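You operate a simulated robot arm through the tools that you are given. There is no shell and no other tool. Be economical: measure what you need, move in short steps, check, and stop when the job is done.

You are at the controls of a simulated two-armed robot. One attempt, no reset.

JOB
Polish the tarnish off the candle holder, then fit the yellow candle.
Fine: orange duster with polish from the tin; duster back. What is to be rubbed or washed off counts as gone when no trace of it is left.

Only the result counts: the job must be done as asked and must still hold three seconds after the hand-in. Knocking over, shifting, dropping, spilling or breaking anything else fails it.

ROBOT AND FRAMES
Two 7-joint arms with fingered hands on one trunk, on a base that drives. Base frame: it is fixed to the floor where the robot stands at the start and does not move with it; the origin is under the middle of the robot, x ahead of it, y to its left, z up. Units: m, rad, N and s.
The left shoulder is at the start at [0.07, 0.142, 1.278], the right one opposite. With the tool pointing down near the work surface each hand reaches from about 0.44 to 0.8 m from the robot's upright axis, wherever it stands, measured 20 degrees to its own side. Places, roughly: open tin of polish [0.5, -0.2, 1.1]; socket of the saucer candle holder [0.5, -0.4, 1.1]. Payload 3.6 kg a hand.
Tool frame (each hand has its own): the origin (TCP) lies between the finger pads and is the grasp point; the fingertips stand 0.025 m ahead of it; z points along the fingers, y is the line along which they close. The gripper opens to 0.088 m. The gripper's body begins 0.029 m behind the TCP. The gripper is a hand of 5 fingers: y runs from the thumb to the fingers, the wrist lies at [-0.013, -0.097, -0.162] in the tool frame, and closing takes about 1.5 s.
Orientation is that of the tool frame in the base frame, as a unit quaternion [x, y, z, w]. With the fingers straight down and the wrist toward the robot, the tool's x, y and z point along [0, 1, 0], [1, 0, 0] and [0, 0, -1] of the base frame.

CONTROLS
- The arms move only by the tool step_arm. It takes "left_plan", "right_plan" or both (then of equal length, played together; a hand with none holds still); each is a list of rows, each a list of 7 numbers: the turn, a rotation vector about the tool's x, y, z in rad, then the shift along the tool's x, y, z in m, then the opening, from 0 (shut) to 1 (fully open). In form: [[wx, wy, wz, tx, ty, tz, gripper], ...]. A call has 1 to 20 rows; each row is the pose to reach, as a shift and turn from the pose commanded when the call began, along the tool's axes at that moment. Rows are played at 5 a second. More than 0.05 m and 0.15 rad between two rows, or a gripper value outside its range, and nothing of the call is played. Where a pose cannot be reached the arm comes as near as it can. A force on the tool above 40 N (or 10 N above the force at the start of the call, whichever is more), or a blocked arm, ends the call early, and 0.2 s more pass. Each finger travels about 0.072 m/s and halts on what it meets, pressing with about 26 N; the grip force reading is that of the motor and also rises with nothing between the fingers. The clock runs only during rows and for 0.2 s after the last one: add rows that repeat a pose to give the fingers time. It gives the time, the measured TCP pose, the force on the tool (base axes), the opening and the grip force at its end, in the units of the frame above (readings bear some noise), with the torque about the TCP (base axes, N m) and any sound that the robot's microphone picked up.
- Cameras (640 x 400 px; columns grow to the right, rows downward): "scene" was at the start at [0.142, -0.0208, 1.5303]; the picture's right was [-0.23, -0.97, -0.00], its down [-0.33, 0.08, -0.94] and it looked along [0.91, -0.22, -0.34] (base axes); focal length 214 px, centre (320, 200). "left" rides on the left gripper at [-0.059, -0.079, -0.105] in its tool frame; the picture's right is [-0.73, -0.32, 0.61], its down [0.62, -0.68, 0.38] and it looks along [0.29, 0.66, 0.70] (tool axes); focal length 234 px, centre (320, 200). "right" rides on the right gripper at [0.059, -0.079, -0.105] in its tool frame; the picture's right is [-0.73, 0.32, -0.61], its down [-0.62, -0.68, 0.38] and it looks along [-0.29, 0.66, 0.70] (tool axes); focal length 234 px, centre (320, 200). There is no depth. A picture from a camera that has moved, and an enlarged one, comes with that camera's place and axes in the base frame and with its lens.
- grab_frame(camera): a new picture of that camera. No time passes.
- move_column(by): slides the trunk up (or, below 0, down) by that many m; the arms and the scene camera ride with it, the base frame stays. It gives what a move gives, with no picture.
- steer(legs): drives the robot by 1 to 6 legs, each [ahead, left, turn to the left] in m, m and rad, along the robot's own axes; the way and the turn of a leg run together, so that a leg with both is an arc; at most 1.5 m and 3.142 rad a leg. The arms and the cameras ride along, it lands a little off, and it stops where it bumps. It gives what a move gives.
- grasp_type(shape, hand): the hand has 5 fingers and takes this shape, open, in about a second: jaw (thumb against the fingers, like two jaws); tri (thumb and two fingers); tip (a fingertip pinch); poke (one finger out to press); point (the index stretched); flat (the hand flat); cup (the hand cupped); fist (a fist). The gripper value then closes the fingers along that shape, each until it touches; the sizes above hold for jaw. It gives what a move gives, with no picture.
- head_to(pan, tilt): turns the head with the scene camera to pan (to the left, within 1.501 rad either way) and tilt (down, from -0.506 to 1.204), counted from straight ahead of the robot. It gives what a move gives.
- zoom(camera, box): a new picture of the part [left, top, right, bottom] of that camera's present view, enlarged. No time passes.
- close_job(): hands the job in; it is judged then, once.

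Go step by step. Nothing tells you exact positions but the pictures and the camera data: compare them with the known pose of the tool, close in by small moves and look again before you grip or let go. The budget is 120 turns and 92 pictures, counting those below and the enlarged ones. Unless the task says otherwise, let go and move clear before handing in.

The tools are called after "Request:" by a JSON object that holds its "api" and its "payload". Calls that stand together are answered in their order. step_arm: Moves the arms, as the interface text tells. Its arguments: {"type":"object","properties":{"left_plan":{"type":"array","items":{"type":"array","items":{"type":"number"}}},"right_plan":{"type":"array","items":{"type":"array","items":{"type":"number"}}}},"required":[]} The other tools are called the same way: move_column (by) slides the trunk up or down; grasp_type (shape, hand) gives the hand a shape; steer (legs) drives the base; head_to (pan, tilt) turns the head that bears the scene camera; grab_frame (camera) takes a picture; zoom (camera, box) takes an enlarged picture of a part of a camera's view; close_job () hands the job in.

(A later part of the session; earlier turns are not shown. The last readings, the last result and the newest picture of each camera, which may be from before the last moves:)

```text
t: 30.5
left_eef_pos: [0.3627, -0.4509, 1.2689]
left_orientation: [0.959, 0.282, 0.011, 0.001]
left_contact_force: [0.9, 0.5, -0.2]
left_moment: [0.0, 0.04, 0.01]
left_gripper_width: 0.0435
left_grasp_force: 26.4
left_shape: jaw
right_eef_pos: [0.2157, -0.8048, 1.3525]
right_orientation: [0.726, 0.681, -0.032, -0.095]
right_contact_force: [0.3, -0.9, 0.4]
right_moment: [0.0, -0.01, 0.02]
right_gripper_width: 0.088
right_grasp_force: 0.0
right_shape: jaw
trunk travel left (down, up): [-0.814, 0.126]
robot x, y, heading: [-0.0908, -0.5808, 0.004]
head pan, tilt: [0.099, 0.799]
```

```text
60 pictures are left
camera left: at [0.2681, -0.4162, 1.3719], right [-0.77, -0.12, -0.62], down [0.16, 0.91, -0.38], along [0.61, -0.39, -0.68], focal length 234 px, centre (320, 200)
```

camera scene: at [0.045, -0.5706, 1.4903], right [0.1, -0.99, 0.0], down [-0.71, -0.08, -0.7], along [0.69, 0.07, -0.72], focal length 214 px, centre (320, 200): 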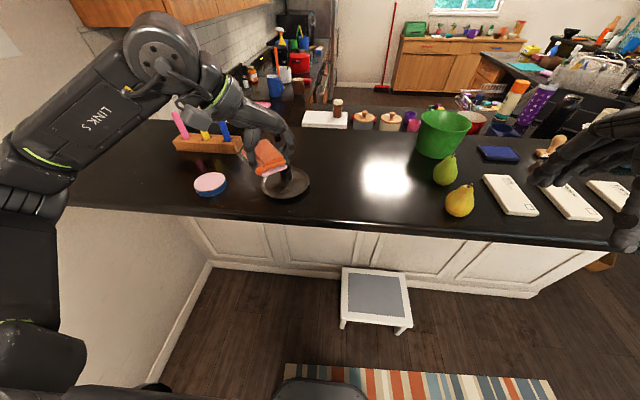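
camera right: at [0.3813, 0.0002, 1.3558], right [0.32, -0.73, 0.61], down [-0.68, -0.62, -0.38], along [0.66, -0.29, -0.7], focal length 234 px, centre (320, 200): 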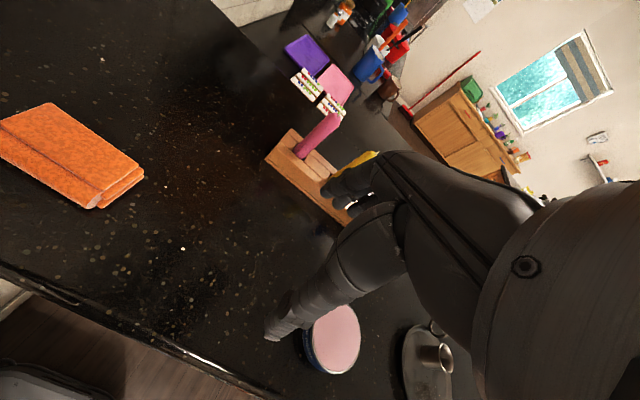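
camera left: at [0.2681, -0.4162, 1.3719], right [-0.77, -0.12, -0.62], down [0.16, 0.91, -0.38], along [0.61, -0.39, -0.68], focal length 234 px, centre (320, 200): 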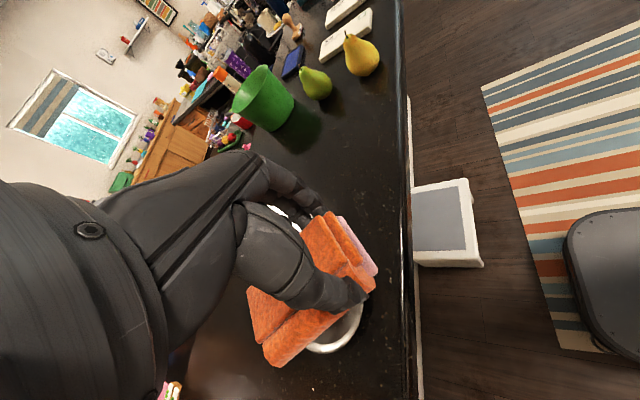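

That yaw is awkward at this base angle. I'll turn the robot itself to the right and shift it left, so the arm works in a natural pose.

Request:
{"api": "steer", "payload": {"legs": [[0.02, 0.27, 0], [0, 0, -0.55]]}}

Request:
{"api": "head_to", "payload": {"pan": 0.3, "tilt": 0.8}}

Request:
{"api": "grab_frame", "payload": {"camera": "scene"}}

```text
t: 33.9
left_eef_pos: [0.3822, -0.4434, 1.2701]
left_orientation: [1.0, 0.005, 0.011, 0.004]
left_contact_force: [-0.6, -0.1, -0.2]
left_moment: [-0.01, -0.02, 0.01]
left_gripper_width: 0.0436
left_grasp_force: 25.4
left_shape: jaw
right_eef_pos: [0.0688, -0.6644, 1.3521]
right_orientation: [0.886, 0.453, -0.004, -0.1]
right_contact_force: [0.2, -0.2, -0.7]
right_moment: [0.02, 0.03, -0.03]
right_gripper_width: 0.0879
right_grasp_force: 0.1
right_shape: jaw
trunk travel left (down, up): [-0.814, 0.126]
robot x, y, heading: [-0.0655, -0.3168, -0.56]
head pan, tilt: [0.099, 0.799]
```

```text
t: 34.6
left_eef_pos: [0.382, -0.4441, 1.269]
left_orientation: [1.0, 0.005, 0.011, 0.005]
left_contact_force: [0.5, -0.9, -0.6]
left_moment: [0.02, 0.04, 0.0]
left_gripper_width: 0.0436
left_grasp_force: 25.8
left_shape: jaw
right_eef_pos: [0.0696, -0.6654, 1.3529]
right_orientation: [0.886, 0.453, -0.004, -0.099]
right_contact_force: [-0.4, 0.5, -1.0]
right_moment: [-0.02, 0.0, 0.02]
right_gripper_width: 0.0879
right_grasp_force: 0.0
right_shape: jaw
trunk travel left (down, up): [-0.814, 0.126]
robot x, y, heading: [-0.0695, -0.3101, -0.558]
head pan, tilt: [0.3, 0.799]
```

```text
59 pictures are left
camera scene: at [0.0538, -0.3606, 1.4904], right [-0.25, -0.97, 0.0], down [-0.69, 0.18, -0.7], along [0.67, -0.18, -0.72], focal length 214 px, centre (320, 200)
```

scene: 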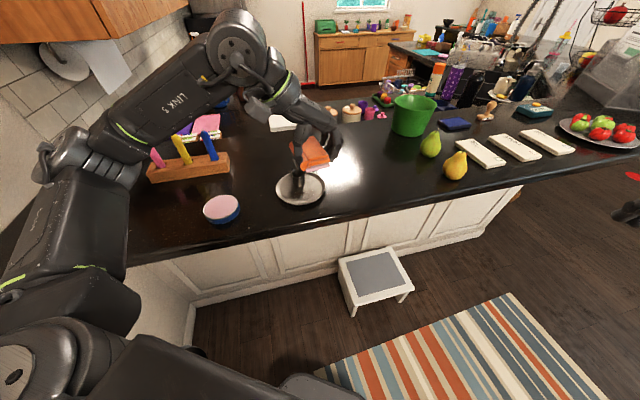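

The pad's free end now points at the socket (+x), which suits the patch. I'll tilt that end down and come to a hover over the patch.

Request:
{"api": "step_arm", "payload": {"left_plan": [[0, -0.09, 0, 0.008, -0.004, 0.02, 0], [0, -0.18, 0, 0.015, -0.007, 0.04, 0], [0, -0.27, 0, 0.023, -0.011, 0.06, 0], [0, -0.35, 0, 0.03, -0.014, 0.08, 0], [0, -0.35, 0, 0.03, -0.014, 0.09, 0], [0, -0.35, 0, 0.03, -0.014, 0.09, 0]]}}

Request:
{"api": "zoom", "payload": {"camera": "scene", "box": [220, 120, 380, 220]}}

Request:
{"api": "grab_frame", "payload": {"camera": "left"}}

```text
t: 36.0
left_eef_pos: [0.3677, -0.444, 1.1936]
left_orientation: [0.986, 0.007, -0.164, 0.005]
left_contact_force: [-0.5, 0.6, 0.3]
left_moment: [-0.02, 0.04, 0.02]
left_gripper_width: 0.0438
left_grasp_force: 25.7
left_shape: jaw
left hand out of reach, approached as far as the arm can: row 1, 2, 3, 4, 5, 6
right_eef_pos: [0.0688, -0.6652, 1.354]
right_orientation: [0.886, 0.454, -0.004, -0.099]
right_contact_force: [-0.8, 0.4, 0.3]
right_moment: [0.03, 0.0, 0.03]
right_gripper_width: 0.0877
right_grasp_force: 0.1
right_shape: jaw
trunk travel left (down, up): [-0.814, 0.126]
robot x, y, heading: [-0.0678, -0.3175, -0.559]
head pan, tilt: [0.3, 0.799]
```

```text
4.00 times, centred on (300, 170) of scene
camera zoom: at [0.0538, -0.3606, 1.4904], right [-0.25, -0.97, 0.0], down [-0.69, 0.18, -0.7], along [0.67, -0.18, -0.72], focal length 858 px, centre (400, 320)
```

zoom: 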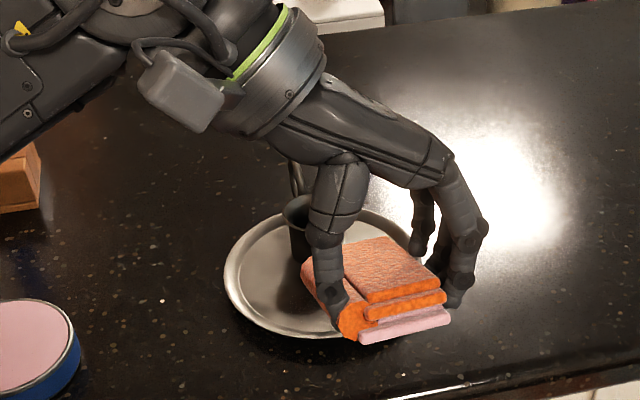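

```text
57 pictures are left
camera left: at [0.3441, -0.3637, 1.3111], right [-0.89, 0.31, -0.34], down [0.46, 0.68, -0.57], along [0.06, -0.66, -0.75], focal length 234 px, centre (320, 200)
```

left: 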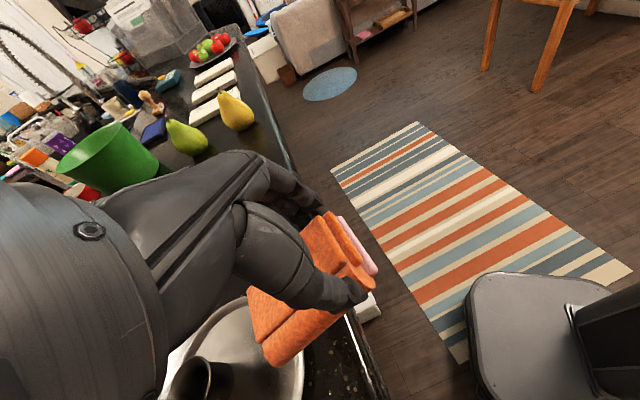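

It's still limited by the wrist's turn, so I'll turn the hand back about 0.5 rad, which also suits the patch direction. Then I'll hover again.

Request:
{"api": "step_arm", "payload": {"left_plan": [[-0.04, 0, -0.118, 0.0, 0.0, -0.01, 0], [-0.081, 0, -0.236, 0.017, 0.004, -0.015, 0], [-0.121, 0, -0.355, 0.034, 0.008, -0.01, 0], [-0.162, 0, -0.473, 0.05, 0.012, 0, 0], [-0.162, 0, -0.473, 0.0665, 0.015, 0.0026, 0], [-0.162, 0, -0.473, 0.0665, 0.015, 0.0026, 0]]}}

Request:
{"api": "zoom", "payload": {"camera": "scene", "box": [220, 120, 380, 220]}}

Request:
{"api": "grab_frame", "payload": {"camera": "left"}}

```text
t: 37.5
left_eef_pos: [0.4309, -0.4589, 1.1712]
left_orientation: [0.954, 0.248, -0.159, 0.046]
left_contact_force: [-0.2, 1.1, -0.3]
left_moment: [-0.02, 0.02, 0.0]
left_gripper_width: 0.0437
left_grasp_force: 25.8
left_shape: jaw
right_eef_pos: [0.0693, -0.6641, 1.3532]
right_orientation: [0.886, 0.453, -0.004, -0.1]
right_contact_force: [1.0, 0.1, -0.8]
right_moment: [-0.03, 0.01, 0.0]
right_gripper_width: 0.0878
right_grasp_force: 0.0
right_shape: jaw
trunk travel left (down, up): [-0.814, 0.126]
robot x, y, heading: [-0.0637, -0.3149, -0.554]
head pan, tilt: [0.3, 0.799]
```

```text
4.00 times, centred on (300, 170) of scene
camera zoom: at [0.054, -0.3605, 1.4904], right [-0.25, -0.97, 0.0], down [-0.69, 0.18, -0.7], along [0.67, -0.18, -0.72], focal length 858 px, centre (400, 320)
```

zoom: 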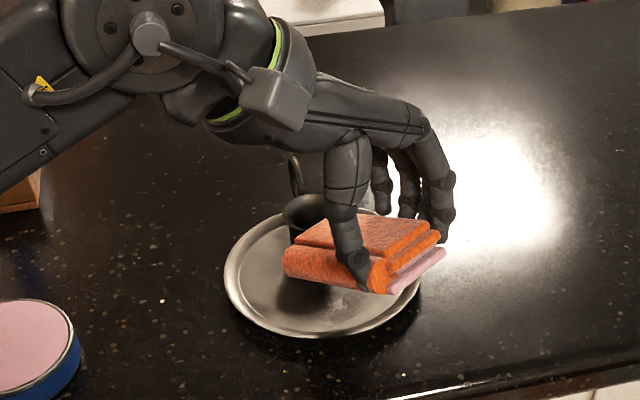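

```text
55 pictures are left
camera left: at [0.3726, -0.3982, 1.2885], right [-0.93, -0.15, -0.34], down [0.07, 0.82, -0.57], along [0.37, -0.56, -0.75], focal length 234 px, centre (320, 200)
```

left: 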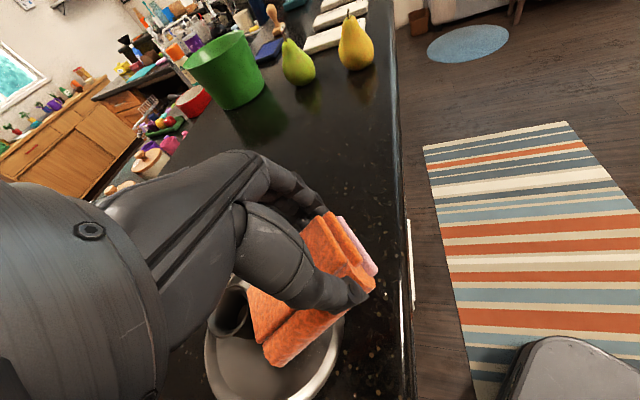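

The hover position is exact. I'll go down 3 cm and check the clearance to the socket.

Request:
{"api": "step_arm", "payload": {"left_plan": [[0, 0, 0, 0.0032, 0, 0.0095, 0], [0, 0, 0, 0.0065, 0, 0.019, 0], [0, 0, 0, 0.0097, 0, 0.0284, 0], [0, 0, 0, 0.0097, 0, 0.0284, 0]]}}

Request:
{"api": "zoom", "payload": {"camera": "scene", "box": [252, 140, 348, 200]}}

Request:
{"api": "zoom", "payload": {"camera": "left", "box": [180, 240, 420, 390]}}

```text
t: 38.5
left_eef_pos: [0.4301, -0.4599, 1.1421]
left_orientation: [0.954, 0.248, -0.16, 0.046]
left_contact_force: [0.0, -0.1, -0.6]
left_moment: [0.03, 0.0, 0.0]
left_gripper_width: 0.0436
left_grasp_force: 26.2
left_shape: jaw
right_eef_pos: [0.0687, -0.6642, 1.3538]
right_orientation: [0.885, 0.454, -0.005, -0.099]
right_contact_force: [-0.8, 0.4, -0.5]
right_moment: [0.0, -0.01, -0.01]
right_gripper_width: 0.0877
right_grasp_force: 0.0
right_shape: jaw
trunk travel left (down, up): [-0.814, 0.126]
robot x, y, heading: [-0.066, -0.3152, -0.554]
head pan, tilt: [0.3, 0.799]
```

```text
6.67 times, centred on (300, 170) of scene
camera zoom: at [0.054, -0.3605, 1.4904], right [-0.25, -0.97, 0.0], down [-0.69, 0.18, -0.7], along [0.67, -0.18, -0.72], focal length 1430 px, centre (453, 400)
```

zoom: 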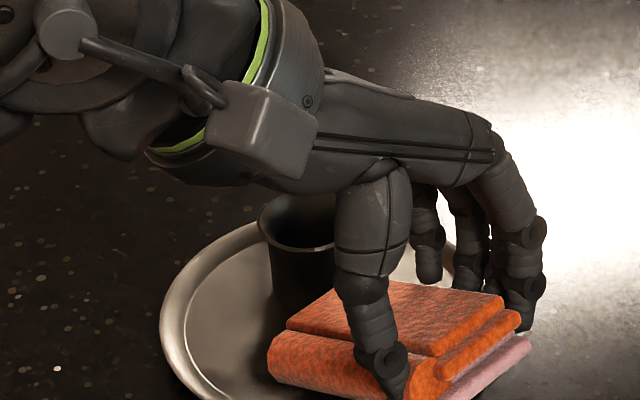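

```text
2.67 times, centred on (300, 315) of left
camera zoom: at [0.3726, -0.3994, 1.2593], right [-0.93, -0.15, -0.34], down [0.07, 0.82, -0.57], along [0.36, -0.56, -0.75], focal length 624 px, centre (373, -107)
```

zoom: 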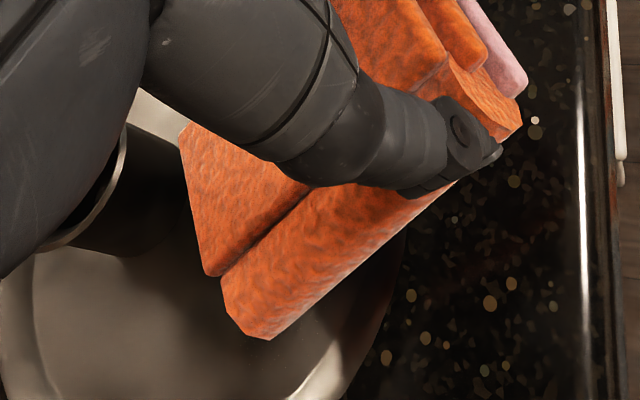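

Request:
{"api": "step_arm", "payload": {"left_plan": [[0, 0, 0, 0.0013, 0, 0.0038, 0], [0, 0, 0, 0.0026, 0, 0.0076, 0], [0, 0, 0, 0.0039, 0, 0.0114, 0], [0, 0, 0, 0.0039, 0, 0.0114, 0]]}}

```text
t: 39.5
left_eef_pos: [0.4307, -0.458, 1.1286]
left_orientation: [0.954, 0.249, -0.159, 0.046]
left_contact_force: [0.6, -0.8, 1.9]
left_moment: [0.05, -0.16, 0.01]
left_gripper_width: 0.0435
left_grasp_force: 26.1
left_shape: jaw
right_eef_pos: [0.0681, -0.6649, 1.3525]
right_orientation: [0.886, 0.454, -0.005, -0.1]
right_contact_force: [0.9, 0.4, -1.2]
right_moment: [0.0, 0.0, -0.01]
right_gripper_width: 0.0879
right_grasp_force: 0.0
right_shape: jaw
trunk travel left (down, up): [-0.814, 0.126]
robot x, y, heading: [-0.0691, -0.3147, -0.553]
head pan, tilt: [0.3, 0.799]
```

There's light contact. I'll press about 3 mm more and rub with small strokes.

Request:
{"api": "step_arm", "payload": {"left_plan": [[0, 0, 0, 0.001, 0, 0.0028, 0], [0, 0, 0, 0.001, 0.01, 0.0028, 0], [0, 0, 0, 0.001, 0.018, 0.0028, 0], [0, 0, 0, 0.001, 0.008, 0.0028, 0], [0, 0, 0, 0.001, -0.004, 0.0028, 0], [0, 0, 0, 0.001, -0.014, 0.0028, 0], [0, 0, 0, -0.0085, -0.014, 0.006, 0], [0, 0, 0, -0.0085, -0.002, 0.006, 0], [0, 0, 0, -0.0085, 0.01, 0.006, 0], [0, 0, 0, -0.0085, 0.018, 0.006, 0], [0, 0, 0, -0.018, 0.018, 0.0092, 0], [0, 0, 0, -0.018, 0.006, 0.0092, 0], [0, 0, 0, -0.018, -0.006, 0.0092, 0], [0, 0, 0, -0.018, -0.014, 0.0092, 0], [0, 0, 0, -0.0085, -0.005, 0.006, 0], [0, 0, 0, 0.001, 0, 0.0028, 0]]}}

Request:
{"api": "zoom", "payload": {"camera": "scene", "box": [252, 140, 348, 200]}}

```text
t: 42.9
left_eef_pos: [0.4314, -0.4594, 1.1247]
left_orientation: [0.954, 0.249, -0.159, 0.046]
left_contact_force: [-1.1, -0.6, 1.5]
left_moment: [0.06, -0.13, 0.03]
left_gripper_width: 0.0438
left_grasp_force: 26.0
left_shape: jaw
right_eef_pos: [0.0689, -0.6652, 1.3535]
right_orientation: [0.885, 0.454, -0.004, -0.099]
right_contact_force: [-0.7, -1.0, 0.1]
right_moment: [0.01, -0.01, -0.05]
right_gripper_width: 0.0878
right_grasp_force: 0.0
right_shape: jaw
trunk travel left (down, up): [-0.814, 0.126]
robot x, y, heading: [-0.0691, -0.3166, -0.557]
head pan, tilt: [0.3, 0.799]
```

```text
6.67 times, centred on (300, 170) of scene
camera zoom: at [0.0537, -0.3604, 1.4904], right [-0.25, -0.97, 0.0], down [-0.69, 0.18, -0.7], along [0.67, -0.18, -0.72], focal length 1430 px, centre (453, 400)
```

zoom: 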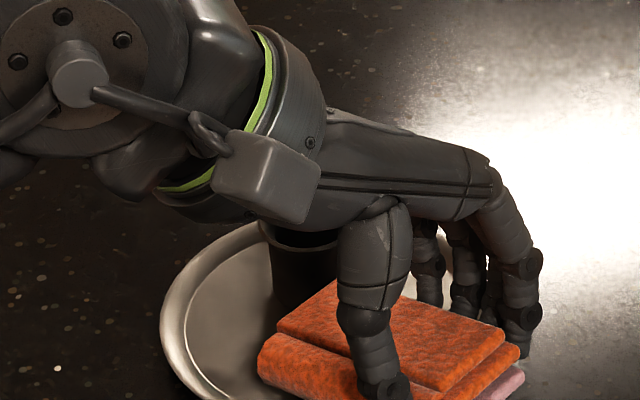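

The pressing force is low. I'll lift and move back to see what has come off.

Request:
{"api": "step_arm", "payload": {"left_plan": [[0, 0, 0, -0.01, 0, -0.028, 0], [0, 0, 0, -0.0194, 0, -0.0568, 0], [0, 0, 0, -0.045, 0, -0.048, 0], [0, 0, 0, -0.07, 0, -0.04, 0], [0, 0, 0, -0.095, 0, -0.031, 0], [0, 0, 0, -0.095, 0, -0.031, 0]]}}

Request:
{"api": "zoom", "payload": {"camera": "scene", "box": [236, 140, 380, 230]}}

Request:
{"api": "grab_frame", "payload": {"camera": "left"}}

```text
t: 44.2
left_eef_pos: [0.3624, -0.4967, 1.1871]
left_orientation: [0.954, 0.248, -0.16, 0.046]
left_contact_force: [0.1, -0.1, -0.9]
left_moment: [-0.02, 0.02, -0.04]
left_gripper_width: 0.0436
left_grasp_force: 26.3
left_shape: jaw
right_eef_pos: [0.0691, -0.6644, 1.3533]
right_orientation: [0.885, 0.454, -0.005, -0.1]
right_contact_force: [-0.3, -0.3, 0.0]
right_moment: [-0.02, 0.04, 0.0]
right_gripper_width: 0.0879
right_grasp_force: 0.2
right_shape: jaw
trunk travel left (down, up): [-0.814, 0.126]
robot x, y, heading: [-0.0707, -0.315, -0.553]
head pan, tilt: [0.3, 0.799]
```

```text
4.44 times, centred on (308, 185) of scene
camera zoom: at [0.054, -0.3601, 1.4904], right [-0.25, -0.97, 0.0], down [-0.69, 0.18, -0.7], along [0.67, -0.18, -0.72], focal length 953 px, centre (373, 267)
```

zoom: 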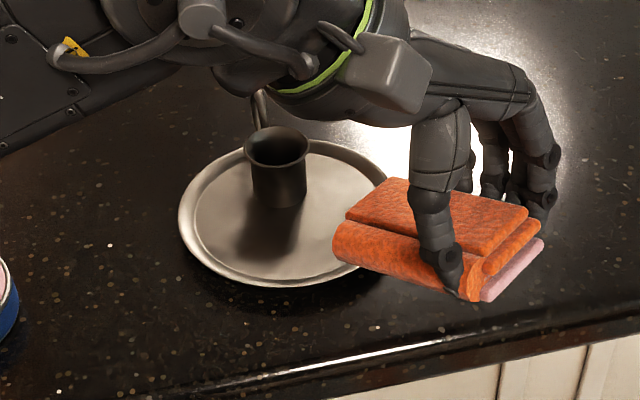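

```text
50 pictures are left
camera left: at [0.304, -0.4381, 1.3041], right [-0.93, -0.15, -0.34], down [0.07, 0.82, -0.57], along [0.36, -0.56, -0.75], focal length 234 px, centre (320, 200)
```

left: 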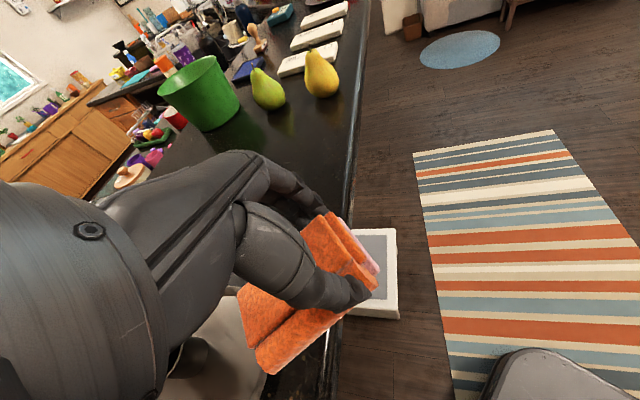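

The speckled patch seems to be gone. I'll zoom in harder to check for traces.

Request:
{"api": "zoom", "payload": {"camera": "scene", "box": [272, 160, 336, 210]}}

```text
8.00 times, centred on (304, 185) of scene
camera zoom: at [0.054, -0.3601, 1.4904], right [-0.25, -0.97, 0.0], down [-0.69, 0.18, -0.7], along [0.67, -0.18, -0.72], focal length 1716 px, centre (448, 320)
```

zoom: 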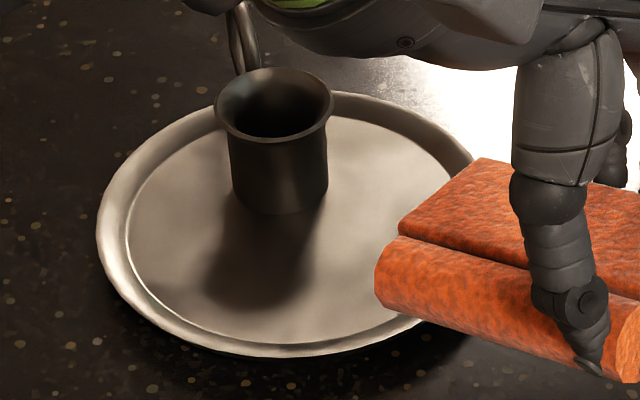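

It looks clean, but the pad still covers part of it. I'll lift the hand higher and further away for a full view.

Request:
{"api": "step_arm", "payload": {"left_plan": [[0, 0.08, 0, -0.0, 0.02, -0.035, 0], [0, 0.16, 0, -0.01, 0.04, -0.07, 0], [0, 0.24, 0, -0.02, 0.06, -0.1, 0], [0, 0.33, 0, -0.03, 0.08, -0.12, 0], [0, 0.33, 0, -0.03, 0.08, -0.12, 0]]}}

Request:
{"api": "zoom", "payload": {"camera": "scene", "box": [268, 156, 348, 212]}}

Request:
{"api": "grab_frame", "payload": {"camera": "scene"}}

```text
t: 45.5
left_eef_pos: [0.4088, -0.5621, 1.3115]
left_orientation: [0.967, 0.254, 0.0, 0.005]
left_contact_force: [-0.3, -0.6, -1.1]
left_moment: [0.0, 0.02, 0.0]
left_gripper_width: 0.0436
left_grasp_force: 26.2
left_shape: jaw
right_eef_pos: [0.0695, -0.6652, 1.3529]
right_orientation: [0.886, 0.454, -0.005, -0.099]
right_contact_force: [0.3, -0.1, 0.1]
right_moment: [0.01, 0.01, 0.02]
right_gripper_width: 0.0879
right_grasp_force: 0.1
right_shape: jaw
trunk travel left (down, up): [-0.814, 0.126]
robot x, y, heading: [-0.0657, -0.3153, -0.555]
head pan, tilt: [0.3, 0.799]
```

```text
7.14 times, centred on (308, 184) of scene
camera zoom: at [0.0542, -0.3601, 1.4904], right [-0.25, -0.97, 0.0], down [-0.69, 0.18, -0.7], along [0.67, -0.18, -0.72], focal length 1532 px, centre (406, 314)
```

zoom: 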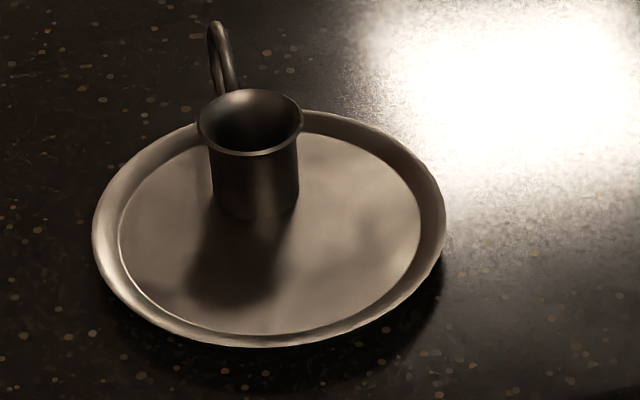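

```text
47 pictures are left
camera scene: at [0.0542, -0.3601, 1.4904], right [-0.25, -0.97, 0.0], down [-0.69, 0.18, -0.7], along [0.67, -0.18, -0.72], focal length 214 px, centre (320, 200)
```

scene: 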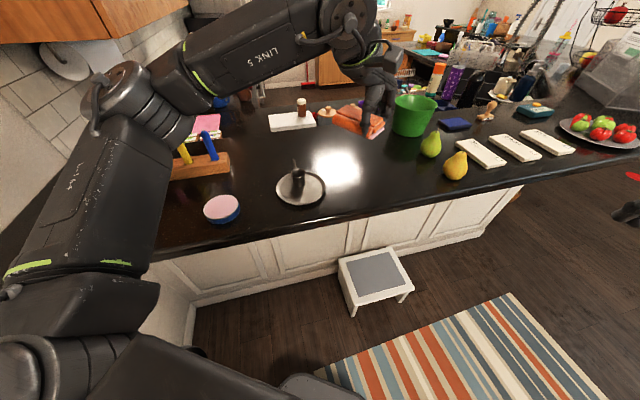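

The patch looks gone, but there are faint shades that may be reflections. I'll turn the robot back and inspect from another angle.

Request:
{"api": "steer", "payload": {"legs": [[0, -0.1, 0], [0, 0, 0.555]]}}

Request:
{"api": "head_to", "payload": {"pan": -0.05, "tilt": 0.75}}

Request:
{"api": "zoom", "payload": {"camera": "scene", "box": [250, 130, 410, 230]}}

Request:
{"api": "grab_frame", "payload": {"camera": "left"}}

```text
t: 48.2
left_eef_pos: [0.4131, -0.3524, 1.311]
left_orientation: [0.858, 0.514, 0.002, 0.004]
left_contact_force: [-1.2, -0.4, -0.8]
left_moment: [0.0, 0.03, -0.02]
left_gripper_width: 0.0436
left_grasp_force: 26.0
left_shape: jaw
right_eef_pos: [0.1832, -0.6221, 1.3534]
right_orientation: [0.723, 0.684, -0.033, -0.094]
right_contact_force: [-0.4, 0.0, 0.5]
right_moment: [0.02, 0.03, 0.01]
right_gripper_width: 0.088
right_grasp_force: 0.1
right_shape: jaw
trunk travel left (down, up): [-0.814, 0.126]
robot x, y, heading: [-0.1227, -0.396, 0.008]
head pan, tilt: [0.3, 0.799]
```

```text
t: 49.0
left_eef_pos: [0.4134, -0.3525, 1.3104]
left_orientation: [0.858, 0.514, 0.001, 0.005]
left_contact_force: [-0.4, -0.1, -0.1]
left_moment: [-0.05, 0.0, 0.0]
left_gripper_width: 0.0435
left_grasp_force: 26.1
left_shape: jaw
right_eef_pos: [0.1819, -0.6218, 1.3526]
right_orientation: [0.723, 0.684, -0.032, -0.095]
right_contact_force: [-0.3, -1.0, 0.2]
right_moment: [0.06, 0.01, -0.01]
right_gripper_width: 0.088
right_grasp_force: 0.1
right_shape: jaw
trunk travel left (down, up): [-0.814, 0.126]
robot x, y, heading: [-0.1193, -0.4019, 0.017]
head pan, tilt: [-0.051, 0.75]
```

```text
4.00 times, centred on (330, 180) of scene
camera zoom: at [0.0131, -0.4014, 1.4944], right [-0.04, -1.0, 0.0], down [-0.68, 0.03, -0.73], along [0.73, -0.03, -0.68], focal length 858 px, centre (280, 280)
```

zoom: 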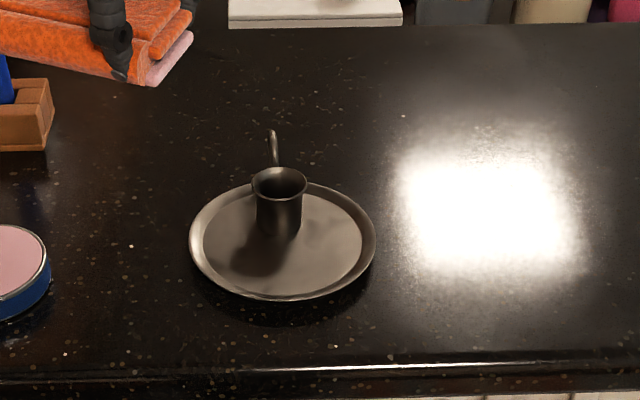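

```text
45 pictures are left
camera left: at [0.3155, -0.3658, 1.415], right [-0.62, -0.49, -0.61], down [-0.3, 0.87, -0.39], along [0.72, -0.06, -0.69], focal length 234 px, centre (320, 200)
```

left: 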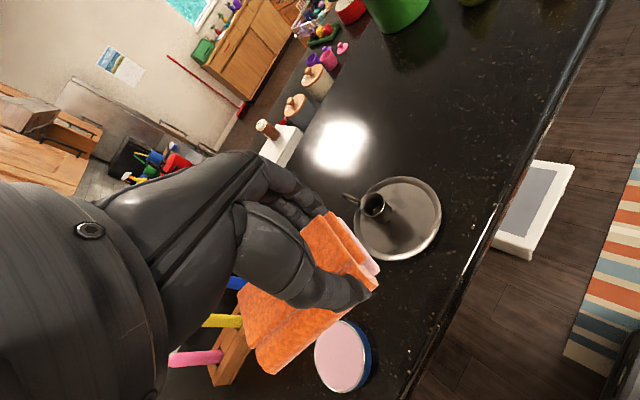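

Request:
{"api": "zoom", "payload": {"camera": "left", "box": [340, 165, 452, 270]}}

Request:
{"api": "zoom", "payload": {"camera": "scene", "box": [294, 158, 350, 208]}}

```text
3.81 times, centred on (396, 218) of left
camera zoom: at [0.3155, -0.3658, 1.415], right [-0.62, -0.49, -0.61], down [-0.3, 0.87, -0.39], along [0.72, -0.06, -0.69], focal length 892 px, centre (30, 133)
```

zoom: 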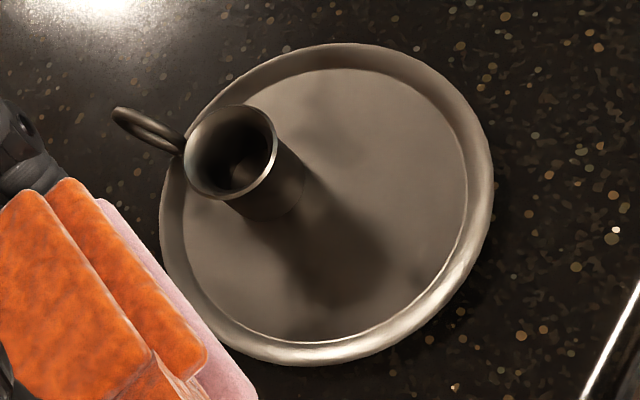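

```text
8.00 times, centred on (322, 183) of scene
camera zoom: at [0.0131, -0.4014, 1.4944], right [-0.04, -1.0, 0.0], down [-0.68, 0.03, -0.73], along [0.73, -0.03, -0.68], focal length 1716 px, centre (304, 336)
```

zoom: 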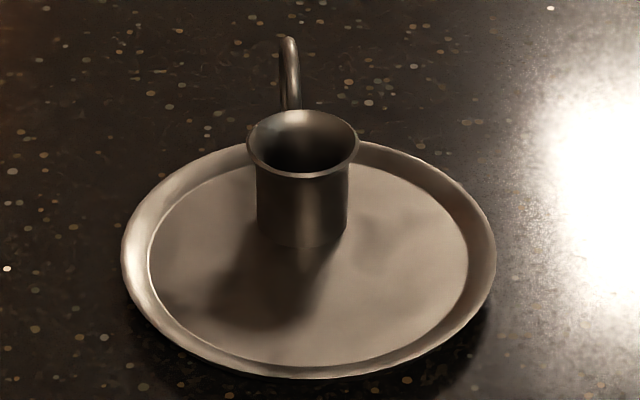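

The patch spot itself looks clean, and the faint shade moved when the hand did, so it's a shadow. I'll carry the duster toward its place and check the saucer again before letting go.

Request:
{"api": "steer", "payload": {"legs": [[0.13, 0.1, -0.015]]}}

Request:
{"api": "step_arm", "payload": {"left_plan": [[0, 0, -0.1, 0.03, -0.01, 0, 0], [0, 0, -0.2, 0.07, -0.025, 0, 0], [0, 0, -0.3, 0.11, -0.04, 0, 0], [0, 0, -0.4, 0.15, -0.055, 0, 0], [0, 0, -0.49, 0.19, -0.07, 0, 0], [0, 0, -0.49, 0.19, -0.07, 0, 0]]}}

Request:
{"api": "zoom", "payload": {"camera": "scene", "box": [320, 140, 480, 240]}}

```text
t: 50.4
left_eef_pos: [0.5423, -0.2595, 1.312]
left_orientation: [0.861, 0.508, 0.002, 0.005]
left_contact_force: [-0.2, 0.6, -0.3]
left_moment: [0.0, 0.01, 0.01]
left_gripper_width: 0.0437
left_grasp_force: 26.4
left_shape: jaw
right_eef_pos: [0.3083, -0.5261, 1.3534]
right_orientation: [0.727, 0.679, -0.03, -0.094]
right_contact_force: [-0.2, -0.3, 0.7]
right_moment: [0.01, -0.02, 0.03]
right_gripper_width: 0.088
right_grasp_force: 0.0
right_shape: jaw
trunk travel left (down, up): [-0.814, 0.126]
robot x, y, heading: [0.009, -0.2995, -0.001]
head pan, tilt: [-0.051, 0.75]
```

```text
t: 51.8
left_eef_pos: [0.5767, -0.0597, 1.3084]
left_orientation: [0.712, 0.702, -0.001, 0.006]
left_contact_force: [0.1, -0.6, 0.1]
left_moment: [-0.02, 0.0, -0.02]
left_gripper_width: 0.0435
left_grasp_force: 26.1
left_shape: jaw
right_eef_pos: [0.3112, -0.5238, 1.3535]
right_orientation: [0.727, 0.68, -0.032, -0.095]
right_contact_force: [0.4, -0.2, 0.5]
right_moment: [0.01, -0.01, 0.01]
right_gripper_width: 0.0878
right_grasp_force: 0.0
right_shape: jaw
trunk travel left (down, up): [-0.814, 0.126]
robot x, y, heading: [0.0082, -0.297, -0.002]
head pan, tilt: [-0.051, 0.75]
```

```text
4.00 times, centred on (400, 190) of scene
camera zoom: at [0.1439, -0.3021, 1.4943], right [-0.05, -1.0, 0.0], down [-0.68, 0.03, -0.73], along [0.73, -0.04, -0.68], focal length 858 px, centre (0, 240)
```

zoom: 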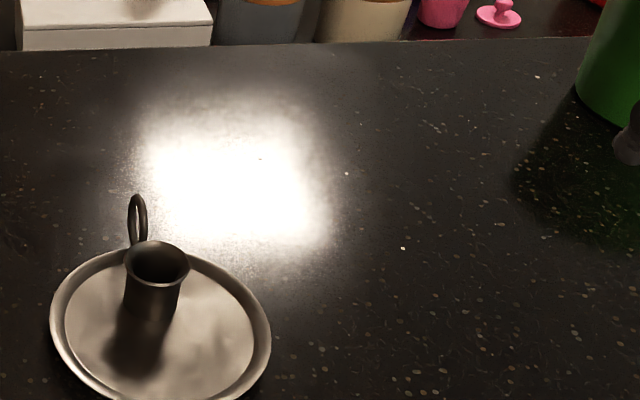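

Request:
{"api": "zoom", "payload": {"camera": "scene", "box": [325, 190, 397, 245]}}

Request:
{"api": "zoom", "payload": {"camera": "right", "box": [80, 80, 400, 280]}}

```text
7.27 times, centred on (361, 218) of scene
camera zoom: at [0.1439, -0.3021, 1.4943], right [-0.05, -1.0, 0.0], down [-0.68, 0.03, -0.73], along [0.73, -0.04, -0.68], focal length 1560 px, centre (22, 73)
```

zoom: 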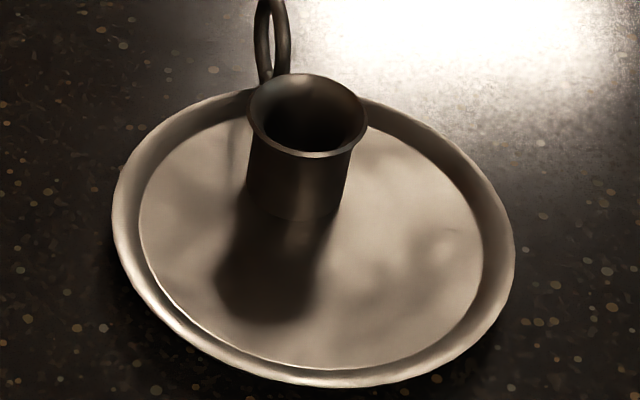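

```text
2.00 times, centred on (240, 180) of right
camera zoom: at [0.2562, -0.4724, 1.4751], right [0.37, -0.8, 0.48], down [-0.78, -0.54, -0.3], along [0.5, -0.26, -0.83], focal length 468 px, centre (480, 240)
```

zoom: 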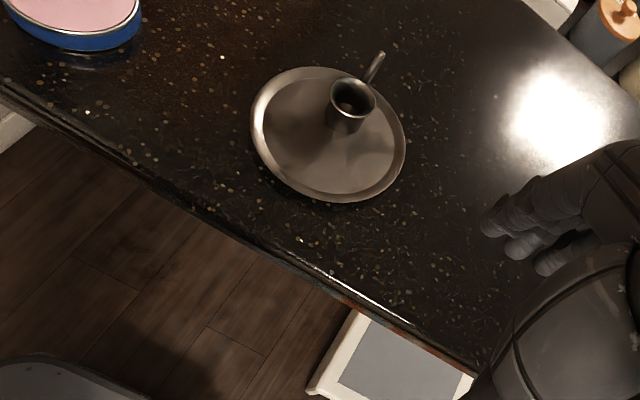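

Request:
{"api": "zoom", "payload": {"camera": "right", "box": [200, 105, 290, 185]}}

Request:
{"api": "zoom", "payload": {"camera": "scene", "box": [352, 200, 388, 240]}}

```text
5.00 times, centred on (245, 145) of right
camera zoom: at [0.2562, -0.4724, 1.4751], right [0.37, -0.8, 0.48], down [-0.78, -0.54, -0.3], along [0.5, -0.26, -0.83], focal length 1171 px, centre (695, 475)
```

zoom: 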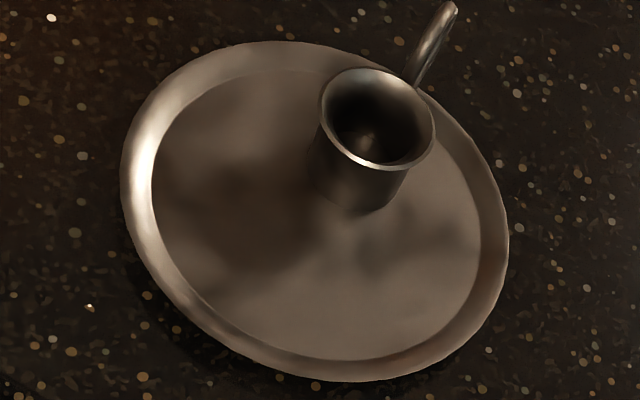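

```text
10.00 times, centred on (370, 220) of scene
camera zoom: at [0.1439, -0.3021, 1.4943], right [-0.05, -1.0, 0.0], down [-0.68, 0.03, -0.73], along [0.73, -0.04, -0.68], focal length 2145 px, centre (-180, 0)
```

zoom: 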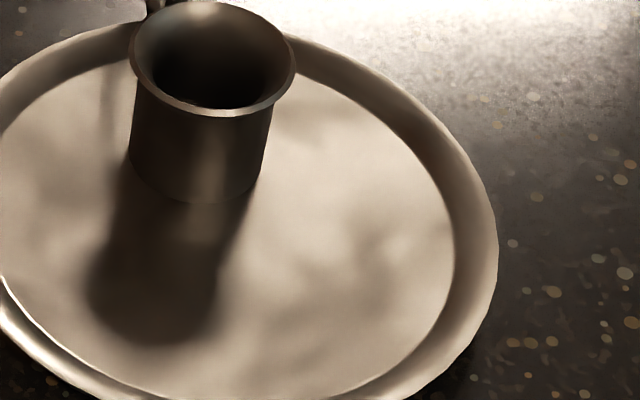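

Only soft moving shadows remain and the rough patch texture is gone. Now I'll bring the duster above its original place.

Request:
{"api": "step_arm", "payload": {"left_plan": [[0, 0, 0, 0.031, -0.02, 0.0, 0], [0, 0, 0, 0.062, -0.04, 0.01, 0], [0, 0, 0, 0.093, -0.06, 0.03, 0], [0, 0, 0, 0.124, -0.08, 0.06, 0], [0, 0, -0.014, 0.155, -0.1, 0.098, 0], [0, 0, -0.014, 0.155, -0.1, 0.098, 0]]}}

Request:
{"api": "head_to", "payload": {"pan": 0.3, "tilt": 0.7}}

Request:
{"api": "zoom", "payload": {"camera": "scene", "box": [120, 110, 312, 230]}}

```text
refused: row 5 steps farther than a row can; nothing moved
```

```text
t: 52.7
left_eef_pos: [0.5754, -0.0594, 1.3079]
left_orientation: [0.712, 0.702, 0.0, 0.005]
left_contact_force: [0.1, -0.5, -0.5]
left_moment: [-0.01, 0.0, 0.03]
left_gripper_width: 0.0435
left_grasp_force: 26.7
left_shape: jaw
right_eef_pos: [0.31, -0.5251, 1.353]
right_orientation: [0.726, 0.68, -0.032, -0.093]
right_contact_force: [0.6, 0.0, -0.6]
right_moment: [0.0, 0.01, -0.01]
right_gripper_width: 0.0879
right_grasp_force: 0.1
right_shape: jaw
trunk travel left (down, up): [-0.814, 0.126]
robot x, y, heading: [0.0089, -0.2971, -0.003]
head pan, tilt: [0.3, 0.7]
```

```text
3.33 times, centred on (216, 170) of scene
camera zoom: at [0.1417, -0.2725, 1.4986], right [0.3, -0.96, 0.0], down [-0.62, -0.19, -0.76], along [0.73, 0.23, -0.64], focal length 715 px, centre (667, 300)
```

zoom: 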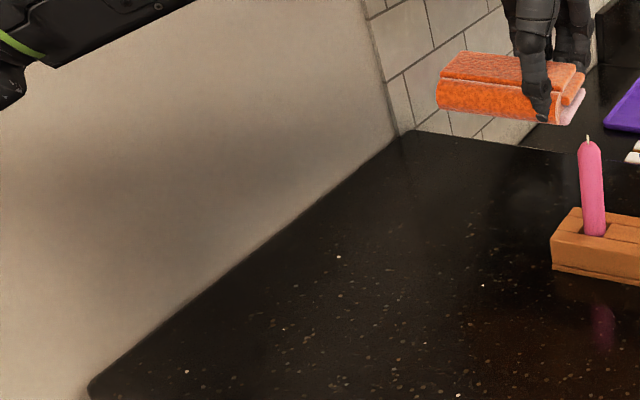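

Request:
{"api": "step_arm", "payload": {"left_plan": [[0, 0, 0, 0.031, -0.02, 0.0, 0], [0, 0, 0, 0.062, -0.04, 0.01, 0], [0, 0, 0, 0.093, -0.06, 0.03, 0], [0, 0, 0, 0.124, -0.08, 0.05, 0], [0, 0, -0.014, 0.154, -0.098, 0.075, 0], [0, 0, -0.014, 0.155, -0.098, 0.105, 0], [0, 0, -0.014, 0.155, -0.098, 0.105, 0]]}}

Request:
{"api": "zoom", "payload": {"camera": "scene", "box": [120, 110, 312, 230]}}

```text
t: 54.3
left_eef_pos: [0.4799, 0.0985, 1.2031]
left_orientation: [0.708, 0.706, 0.001, 0.004]
left_contact_force: [-0.4, 0.3, 0.0]
left_moment: [-0.01, 0.0, -0.04]
left_gripper_width: 0.0434
left_grasp_force: 26.6
left_shape: jaw
right_eef_pos: [0.3105, -0.5239, 1.3516]
right_orientation: [0.727, 0.679, -0.033, -0.095]
right_contact_force: [-0.5, 0.7, -0.3]
right_moment: [0.0, -0.01, 0.0]
right_gripper_width: 0.0878
right_grasp_force: 0.1
right_shape: jaw
trunk travel left (down, up): [-0.814, 0.126]
robot x, y, heading: [0.0101, -0.2986, 0.004]
head pan, tilt: [0.3, 0.7]
```

```text
3.33 times, centred on (216, 170) of scene
camera zoom: at [0.1421, -0.2726, 1.4986], right [0.3, -0.96, 0.0], down [-0.62, -0.19, -0.76], along [0.73, 0.23, -0.64], focal length 715 px, centre (667, 300)
```

zoom: 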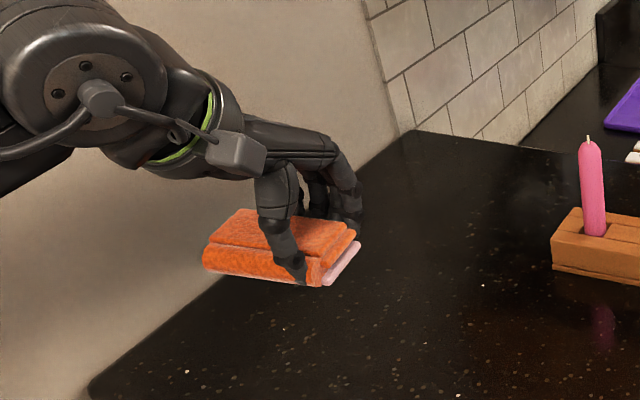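

The pad is level and above its spot, so I'll lower it.

Request:
{"api": "step_arm", "payload": {"left_plan": [[0, 0, 0, -0.002, -0.001, 0.035, 0], [0, 0, 0, -0.002, -0.001, 0.07, 0], [0, 0, 0, -0.002, -0.001, 0.088, 0], [0, 0, 0, -0.002, -0.001, 0.094, 0], [0, 0, 0, -0.002, -0.001, 0.098, 0], [0, 0, 0, -0.002, -0.001, 0.1, 0], [0, 0, 0, -0.002, -0.001, 0.1, 0]]}}

Request:
{"api": "zoom", "payload": {"camera": "scene", "box": [120, 130, 280, 230]}}

```text
t: 55.9
left_eef_pos: [0.4811, 0.0954, 1.1033]
left_orientation: [0.707, 0.707, 0.0, 0.004]
left_contact_force: [-0.2, -1.4, -0.7]
left_moment: [-0.01, -0.01, 0.0]
left_gripper_width: 0.0432
left_grasp_force: 25.7
left_shape: jaw
right_eef_pos: [0.3115, -0.5238, 1.3522]
right_orientation: [0.727, 0.68, -0.032, -0.094]
right_contact_force: [-0.2, -0.3, -0.6]
right_moment: [0.04, 0.0, 0.0]
right_gripper_width: 0.0876
right_grasp_force: 0.1
right_shape: jaw
trunk travel left (down, up): [-0.814, 0.126]
robot x, y, heading: [0.0099, -0.2969, -0.0]
head pan, tilt: [0.3, 0.7]
```

```text
4.00 times, centred on (200, 180) of scene
camera zoom: at [0.1417, -0.2723, 1.4986], right [0.3, -0.96, 0.0], down [-0.62, -0.19, -0.76], along [0.73, 0.23, -0.64], focal length 858 px, centre (800, 280)
```

zoom: 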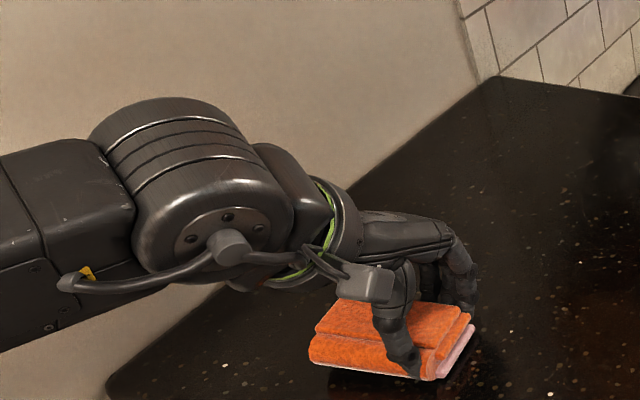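

Request:
{"api": "step_arm", "payload": {"left_plan": [[0, 0, 0, 0, -0.001, 0.002, 0], [0, 0, 0, 0, -0.001, 0.004, 0], [0, 0, 0, 0, -0.001, 0.004, 0]]}}

```text
t: 56.7
left_eef_pos: [0.4788, 0.0946, 1.1001]
left_orientation: [0.707, 0.707, 0.001, 0.004]
left_contact_force: [2.1, 2.3, 9.2]
left_moment: [-0.04, 0.12, 0.02]
left_gripper_width: 0.0429
left_grasp_force: 25.9
left_shape: jaw
right_eef_pos: [0.3092, -0.5239, 1.3529]
right_orientation: [0.727, 0.68, -0.032, -0.095]
right_contact_force: [-0.4, 0.1, 0.1]
right_moment: [-0.02, 0.02, 0.0]
right_gripper_width: 0.0879
right_grasp_force: 0.1
right_shape: jaw
trunk travel left (down, up): [-0.814, 0.126]
robot x, y, heading: [0.0118, -0.2987, 0.003]
head pan, tilt: [0.3, 0.7]
```

It's in contact with the counter, so I'll release and rise straight up.

Request:
{"api": "step_arm", "payload": {"left_plan": [[0, 0, 0, 0, 0, -0.001, 0.3], [0, 0, 0, 0, 0, -0.001, 0.6], [0, 0, 0, 0, 0, -0.001, 0.9], [0, 0, 0, 0, 0, -0.001, 1], [0, 0, 0, 0, 0, -0.001, 1], [0, 0, 0, 0, 0, -0.001, 1], [0, 0, 0, 0, 0, -0.001, 1], [0, 0, 0, 0, 0, -0.03, 1], [0, 0, 0, 0, 0, -0.07, 1], [0, 0, 0, 0, 0, -0.11, 1], [0, 0, 0, 0, 0, -0.15, 1]]}}

Request:
{"api": "grab_frame", "payload": {"camera": "scene"}}

```text
t: 59.1
left_eef_pos: [0.4777, 0.0957, 1.248]
left_orientation: [0.708, 0.706, -0.001, 0.003]
left_contact_force: [0.1, 0.0, -0.5]
left_moment: [0.01, 0.02, 0.01]
left_gripper_width: 0.0876
left_grasp_force: 0.0
left_shape: jaw
right_eef_pos: [0.3111, -0.524, 1.3532]
right_orientation: [0.727, 0.679, -0.032, -0.095]
right_contact_force: [0.5, 0.3, 0.3]
right_moment: [0.0, -0.02, -0.01]
right_gripper_width: 0.0881
right_grasp_force: 0.0
right_shape: jaw
trunk travel left (down, up): [-0.814, 0.126]
robot x, y, heading: [0.0104, -0.301, 0.001]
head pan, tilt: [0.3, 0.7]
```

```text
34 pictures are left
camera scene: at [0.1422, -0.2726, 1.4986], right [0.3, -0.95, 0.0], down [-0.62, -0.19, -0.76], along [0.73, 0.23, -0.64], focal length 214 px, centre (320, 200)
```

scene: 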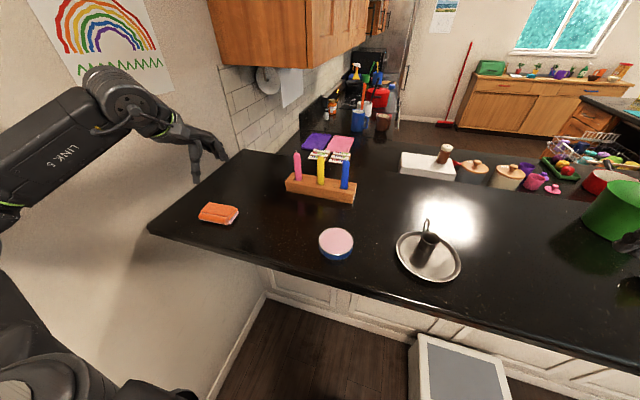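

The duster is back in its place. Now I'll look closely at the candle rack and check the saucer again.

Request:
{"api": "zoom", "payload": {"camera": "scene", "box": [276, 140, 372, 210]}}

Request:
{"api": "zoom", "payload": {"camera": "scene", "box": [392, 215, 468, 285]}}

```text
5.71 times, centred on (324, 175) of scene
camera zoom: at [0.1422, -0.2726, 1.4986], right [0.3, -0.95, 0.0], down [-0.62, -0.19, -0.76], along [0.73, 0.23, -0.64], focal length 1226 px, centre (297, 343)
```

zoom: 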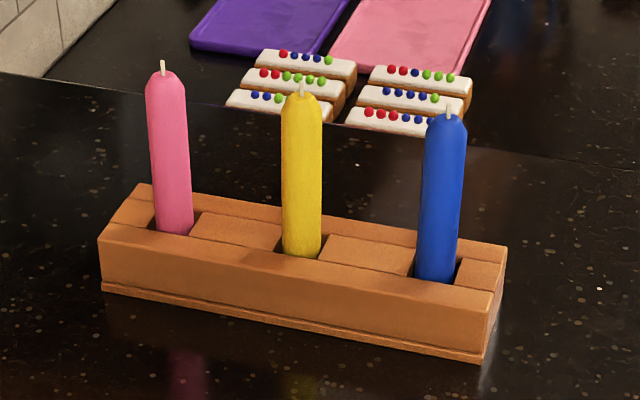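

```text
5.71 times, centred on (430, 250) of scene
camera zoom: at [0.1422, -0.2726, 1.4986], right [0.3, -0.95, 0.0], down [-0.62, -0.19, -0.76], along [0.73, 0.23, -0.64], focal length 1226 px, centre (-309, -86)
```

zoom: 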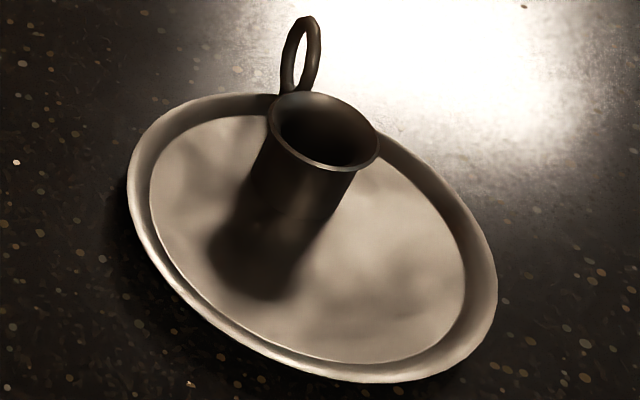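

The saucer looks uniformly clean. The yellow candle stands at about (0.664, -0.111) with its top near z 1.205, so I'll bring the left hand high above it.

Request:
{"api": "step_arm", "payload": {"left_plan": [[0, 0, 0, 0, 0, -0.04, 1], [0, 0, 0, -0.03, 0.027, -0.06, 1], [0, 0, 0, -0.06, 0.054, -0.06, 1], [0, 0, 0, -0.09, 0.081, -0.06, 1], [0, 0, 0, -0.12, 0.108, -0.06, 1], [0, 0, 0, -0.15, 0.135, -0.06, 1], [0, 0, 0, -0.18, 0.162, -0.06, 1], [0, 0, 0, -0.207, 0.186, -0.06, 1], [0, 0, 0, -0.207, 0.186, -0.06, 1]]}}

Request:
{"api": "grab_frame", "payload": {"camera": "left"}}

Request:
{"api": "zoom", "payload": {"camera": "scene", "box": [240, 90, 400, 210]}}

```text
t: 61.1
left_eef_pos: [0.6629, -0.1102, 1.3126]
left_orientation: [0.707, 0.708, 0.0, 0.005]
left_contact_force: [-0.1, 1.2, 0.4]
left_moment: [-0.01, -0.02, 0.03]
left_gripper_width: 0.0879
left_grasp_force: 0.1
left_shape: jaw
right_eef_pos: [0.3092, -0.5247, 1.3524]
right_orientation: [0.727, 0.679, -0.032, -0.094]
right_contact_force: [0.5, -0.7, 0.6]
right_moment: [-0.01, 0.01, 0.0]
right_gripper_width: 0.088
right_grasp_force: 0.1
right_shape: jaw
trunk travel left (down, up): [-0.814, 0.126]
robot x, y, heading: [0.0089, -0.2999, 0.0]
head pan, tilt: [0.3, 0.7]
```

```text
31 pictures are left
camera left: at [0.5831, -0.1661, 1.4165], right [-0.32, -0.73, -0.6], down [-0.68, 0.62, -0.39], along [0.66, 0.28, -0.69], focal length 234 px, centre (320, 200)
```

left: 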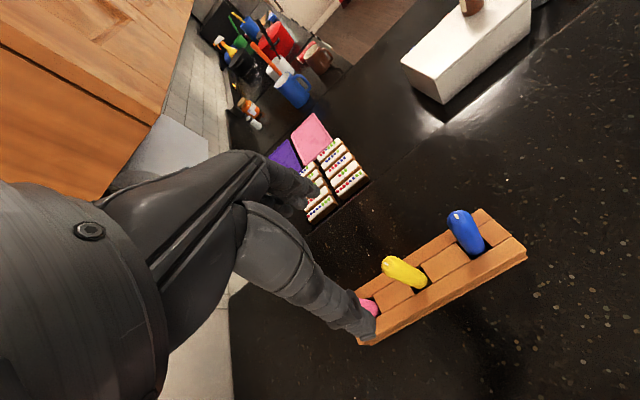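

```text
3.33 times, centred on (320, 150) of scene
camera zoom: at [0.1411, -0.2717, 1.4987], right [0.3, -0.96, 0.0], down [-0.61, -0.19, -0.77], along [0.73, 0.23, -0.64], focal length 715 px, centre (320, 367)
```

zoom: 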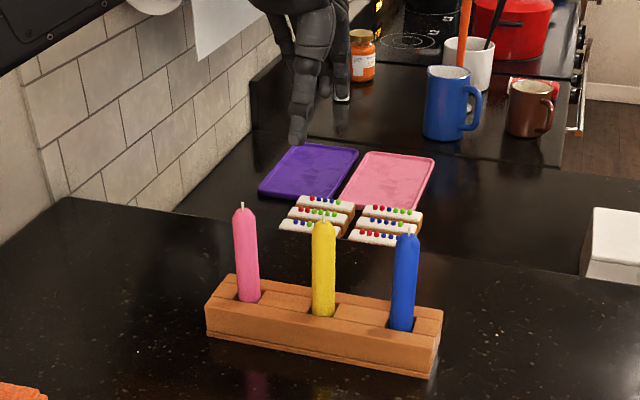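

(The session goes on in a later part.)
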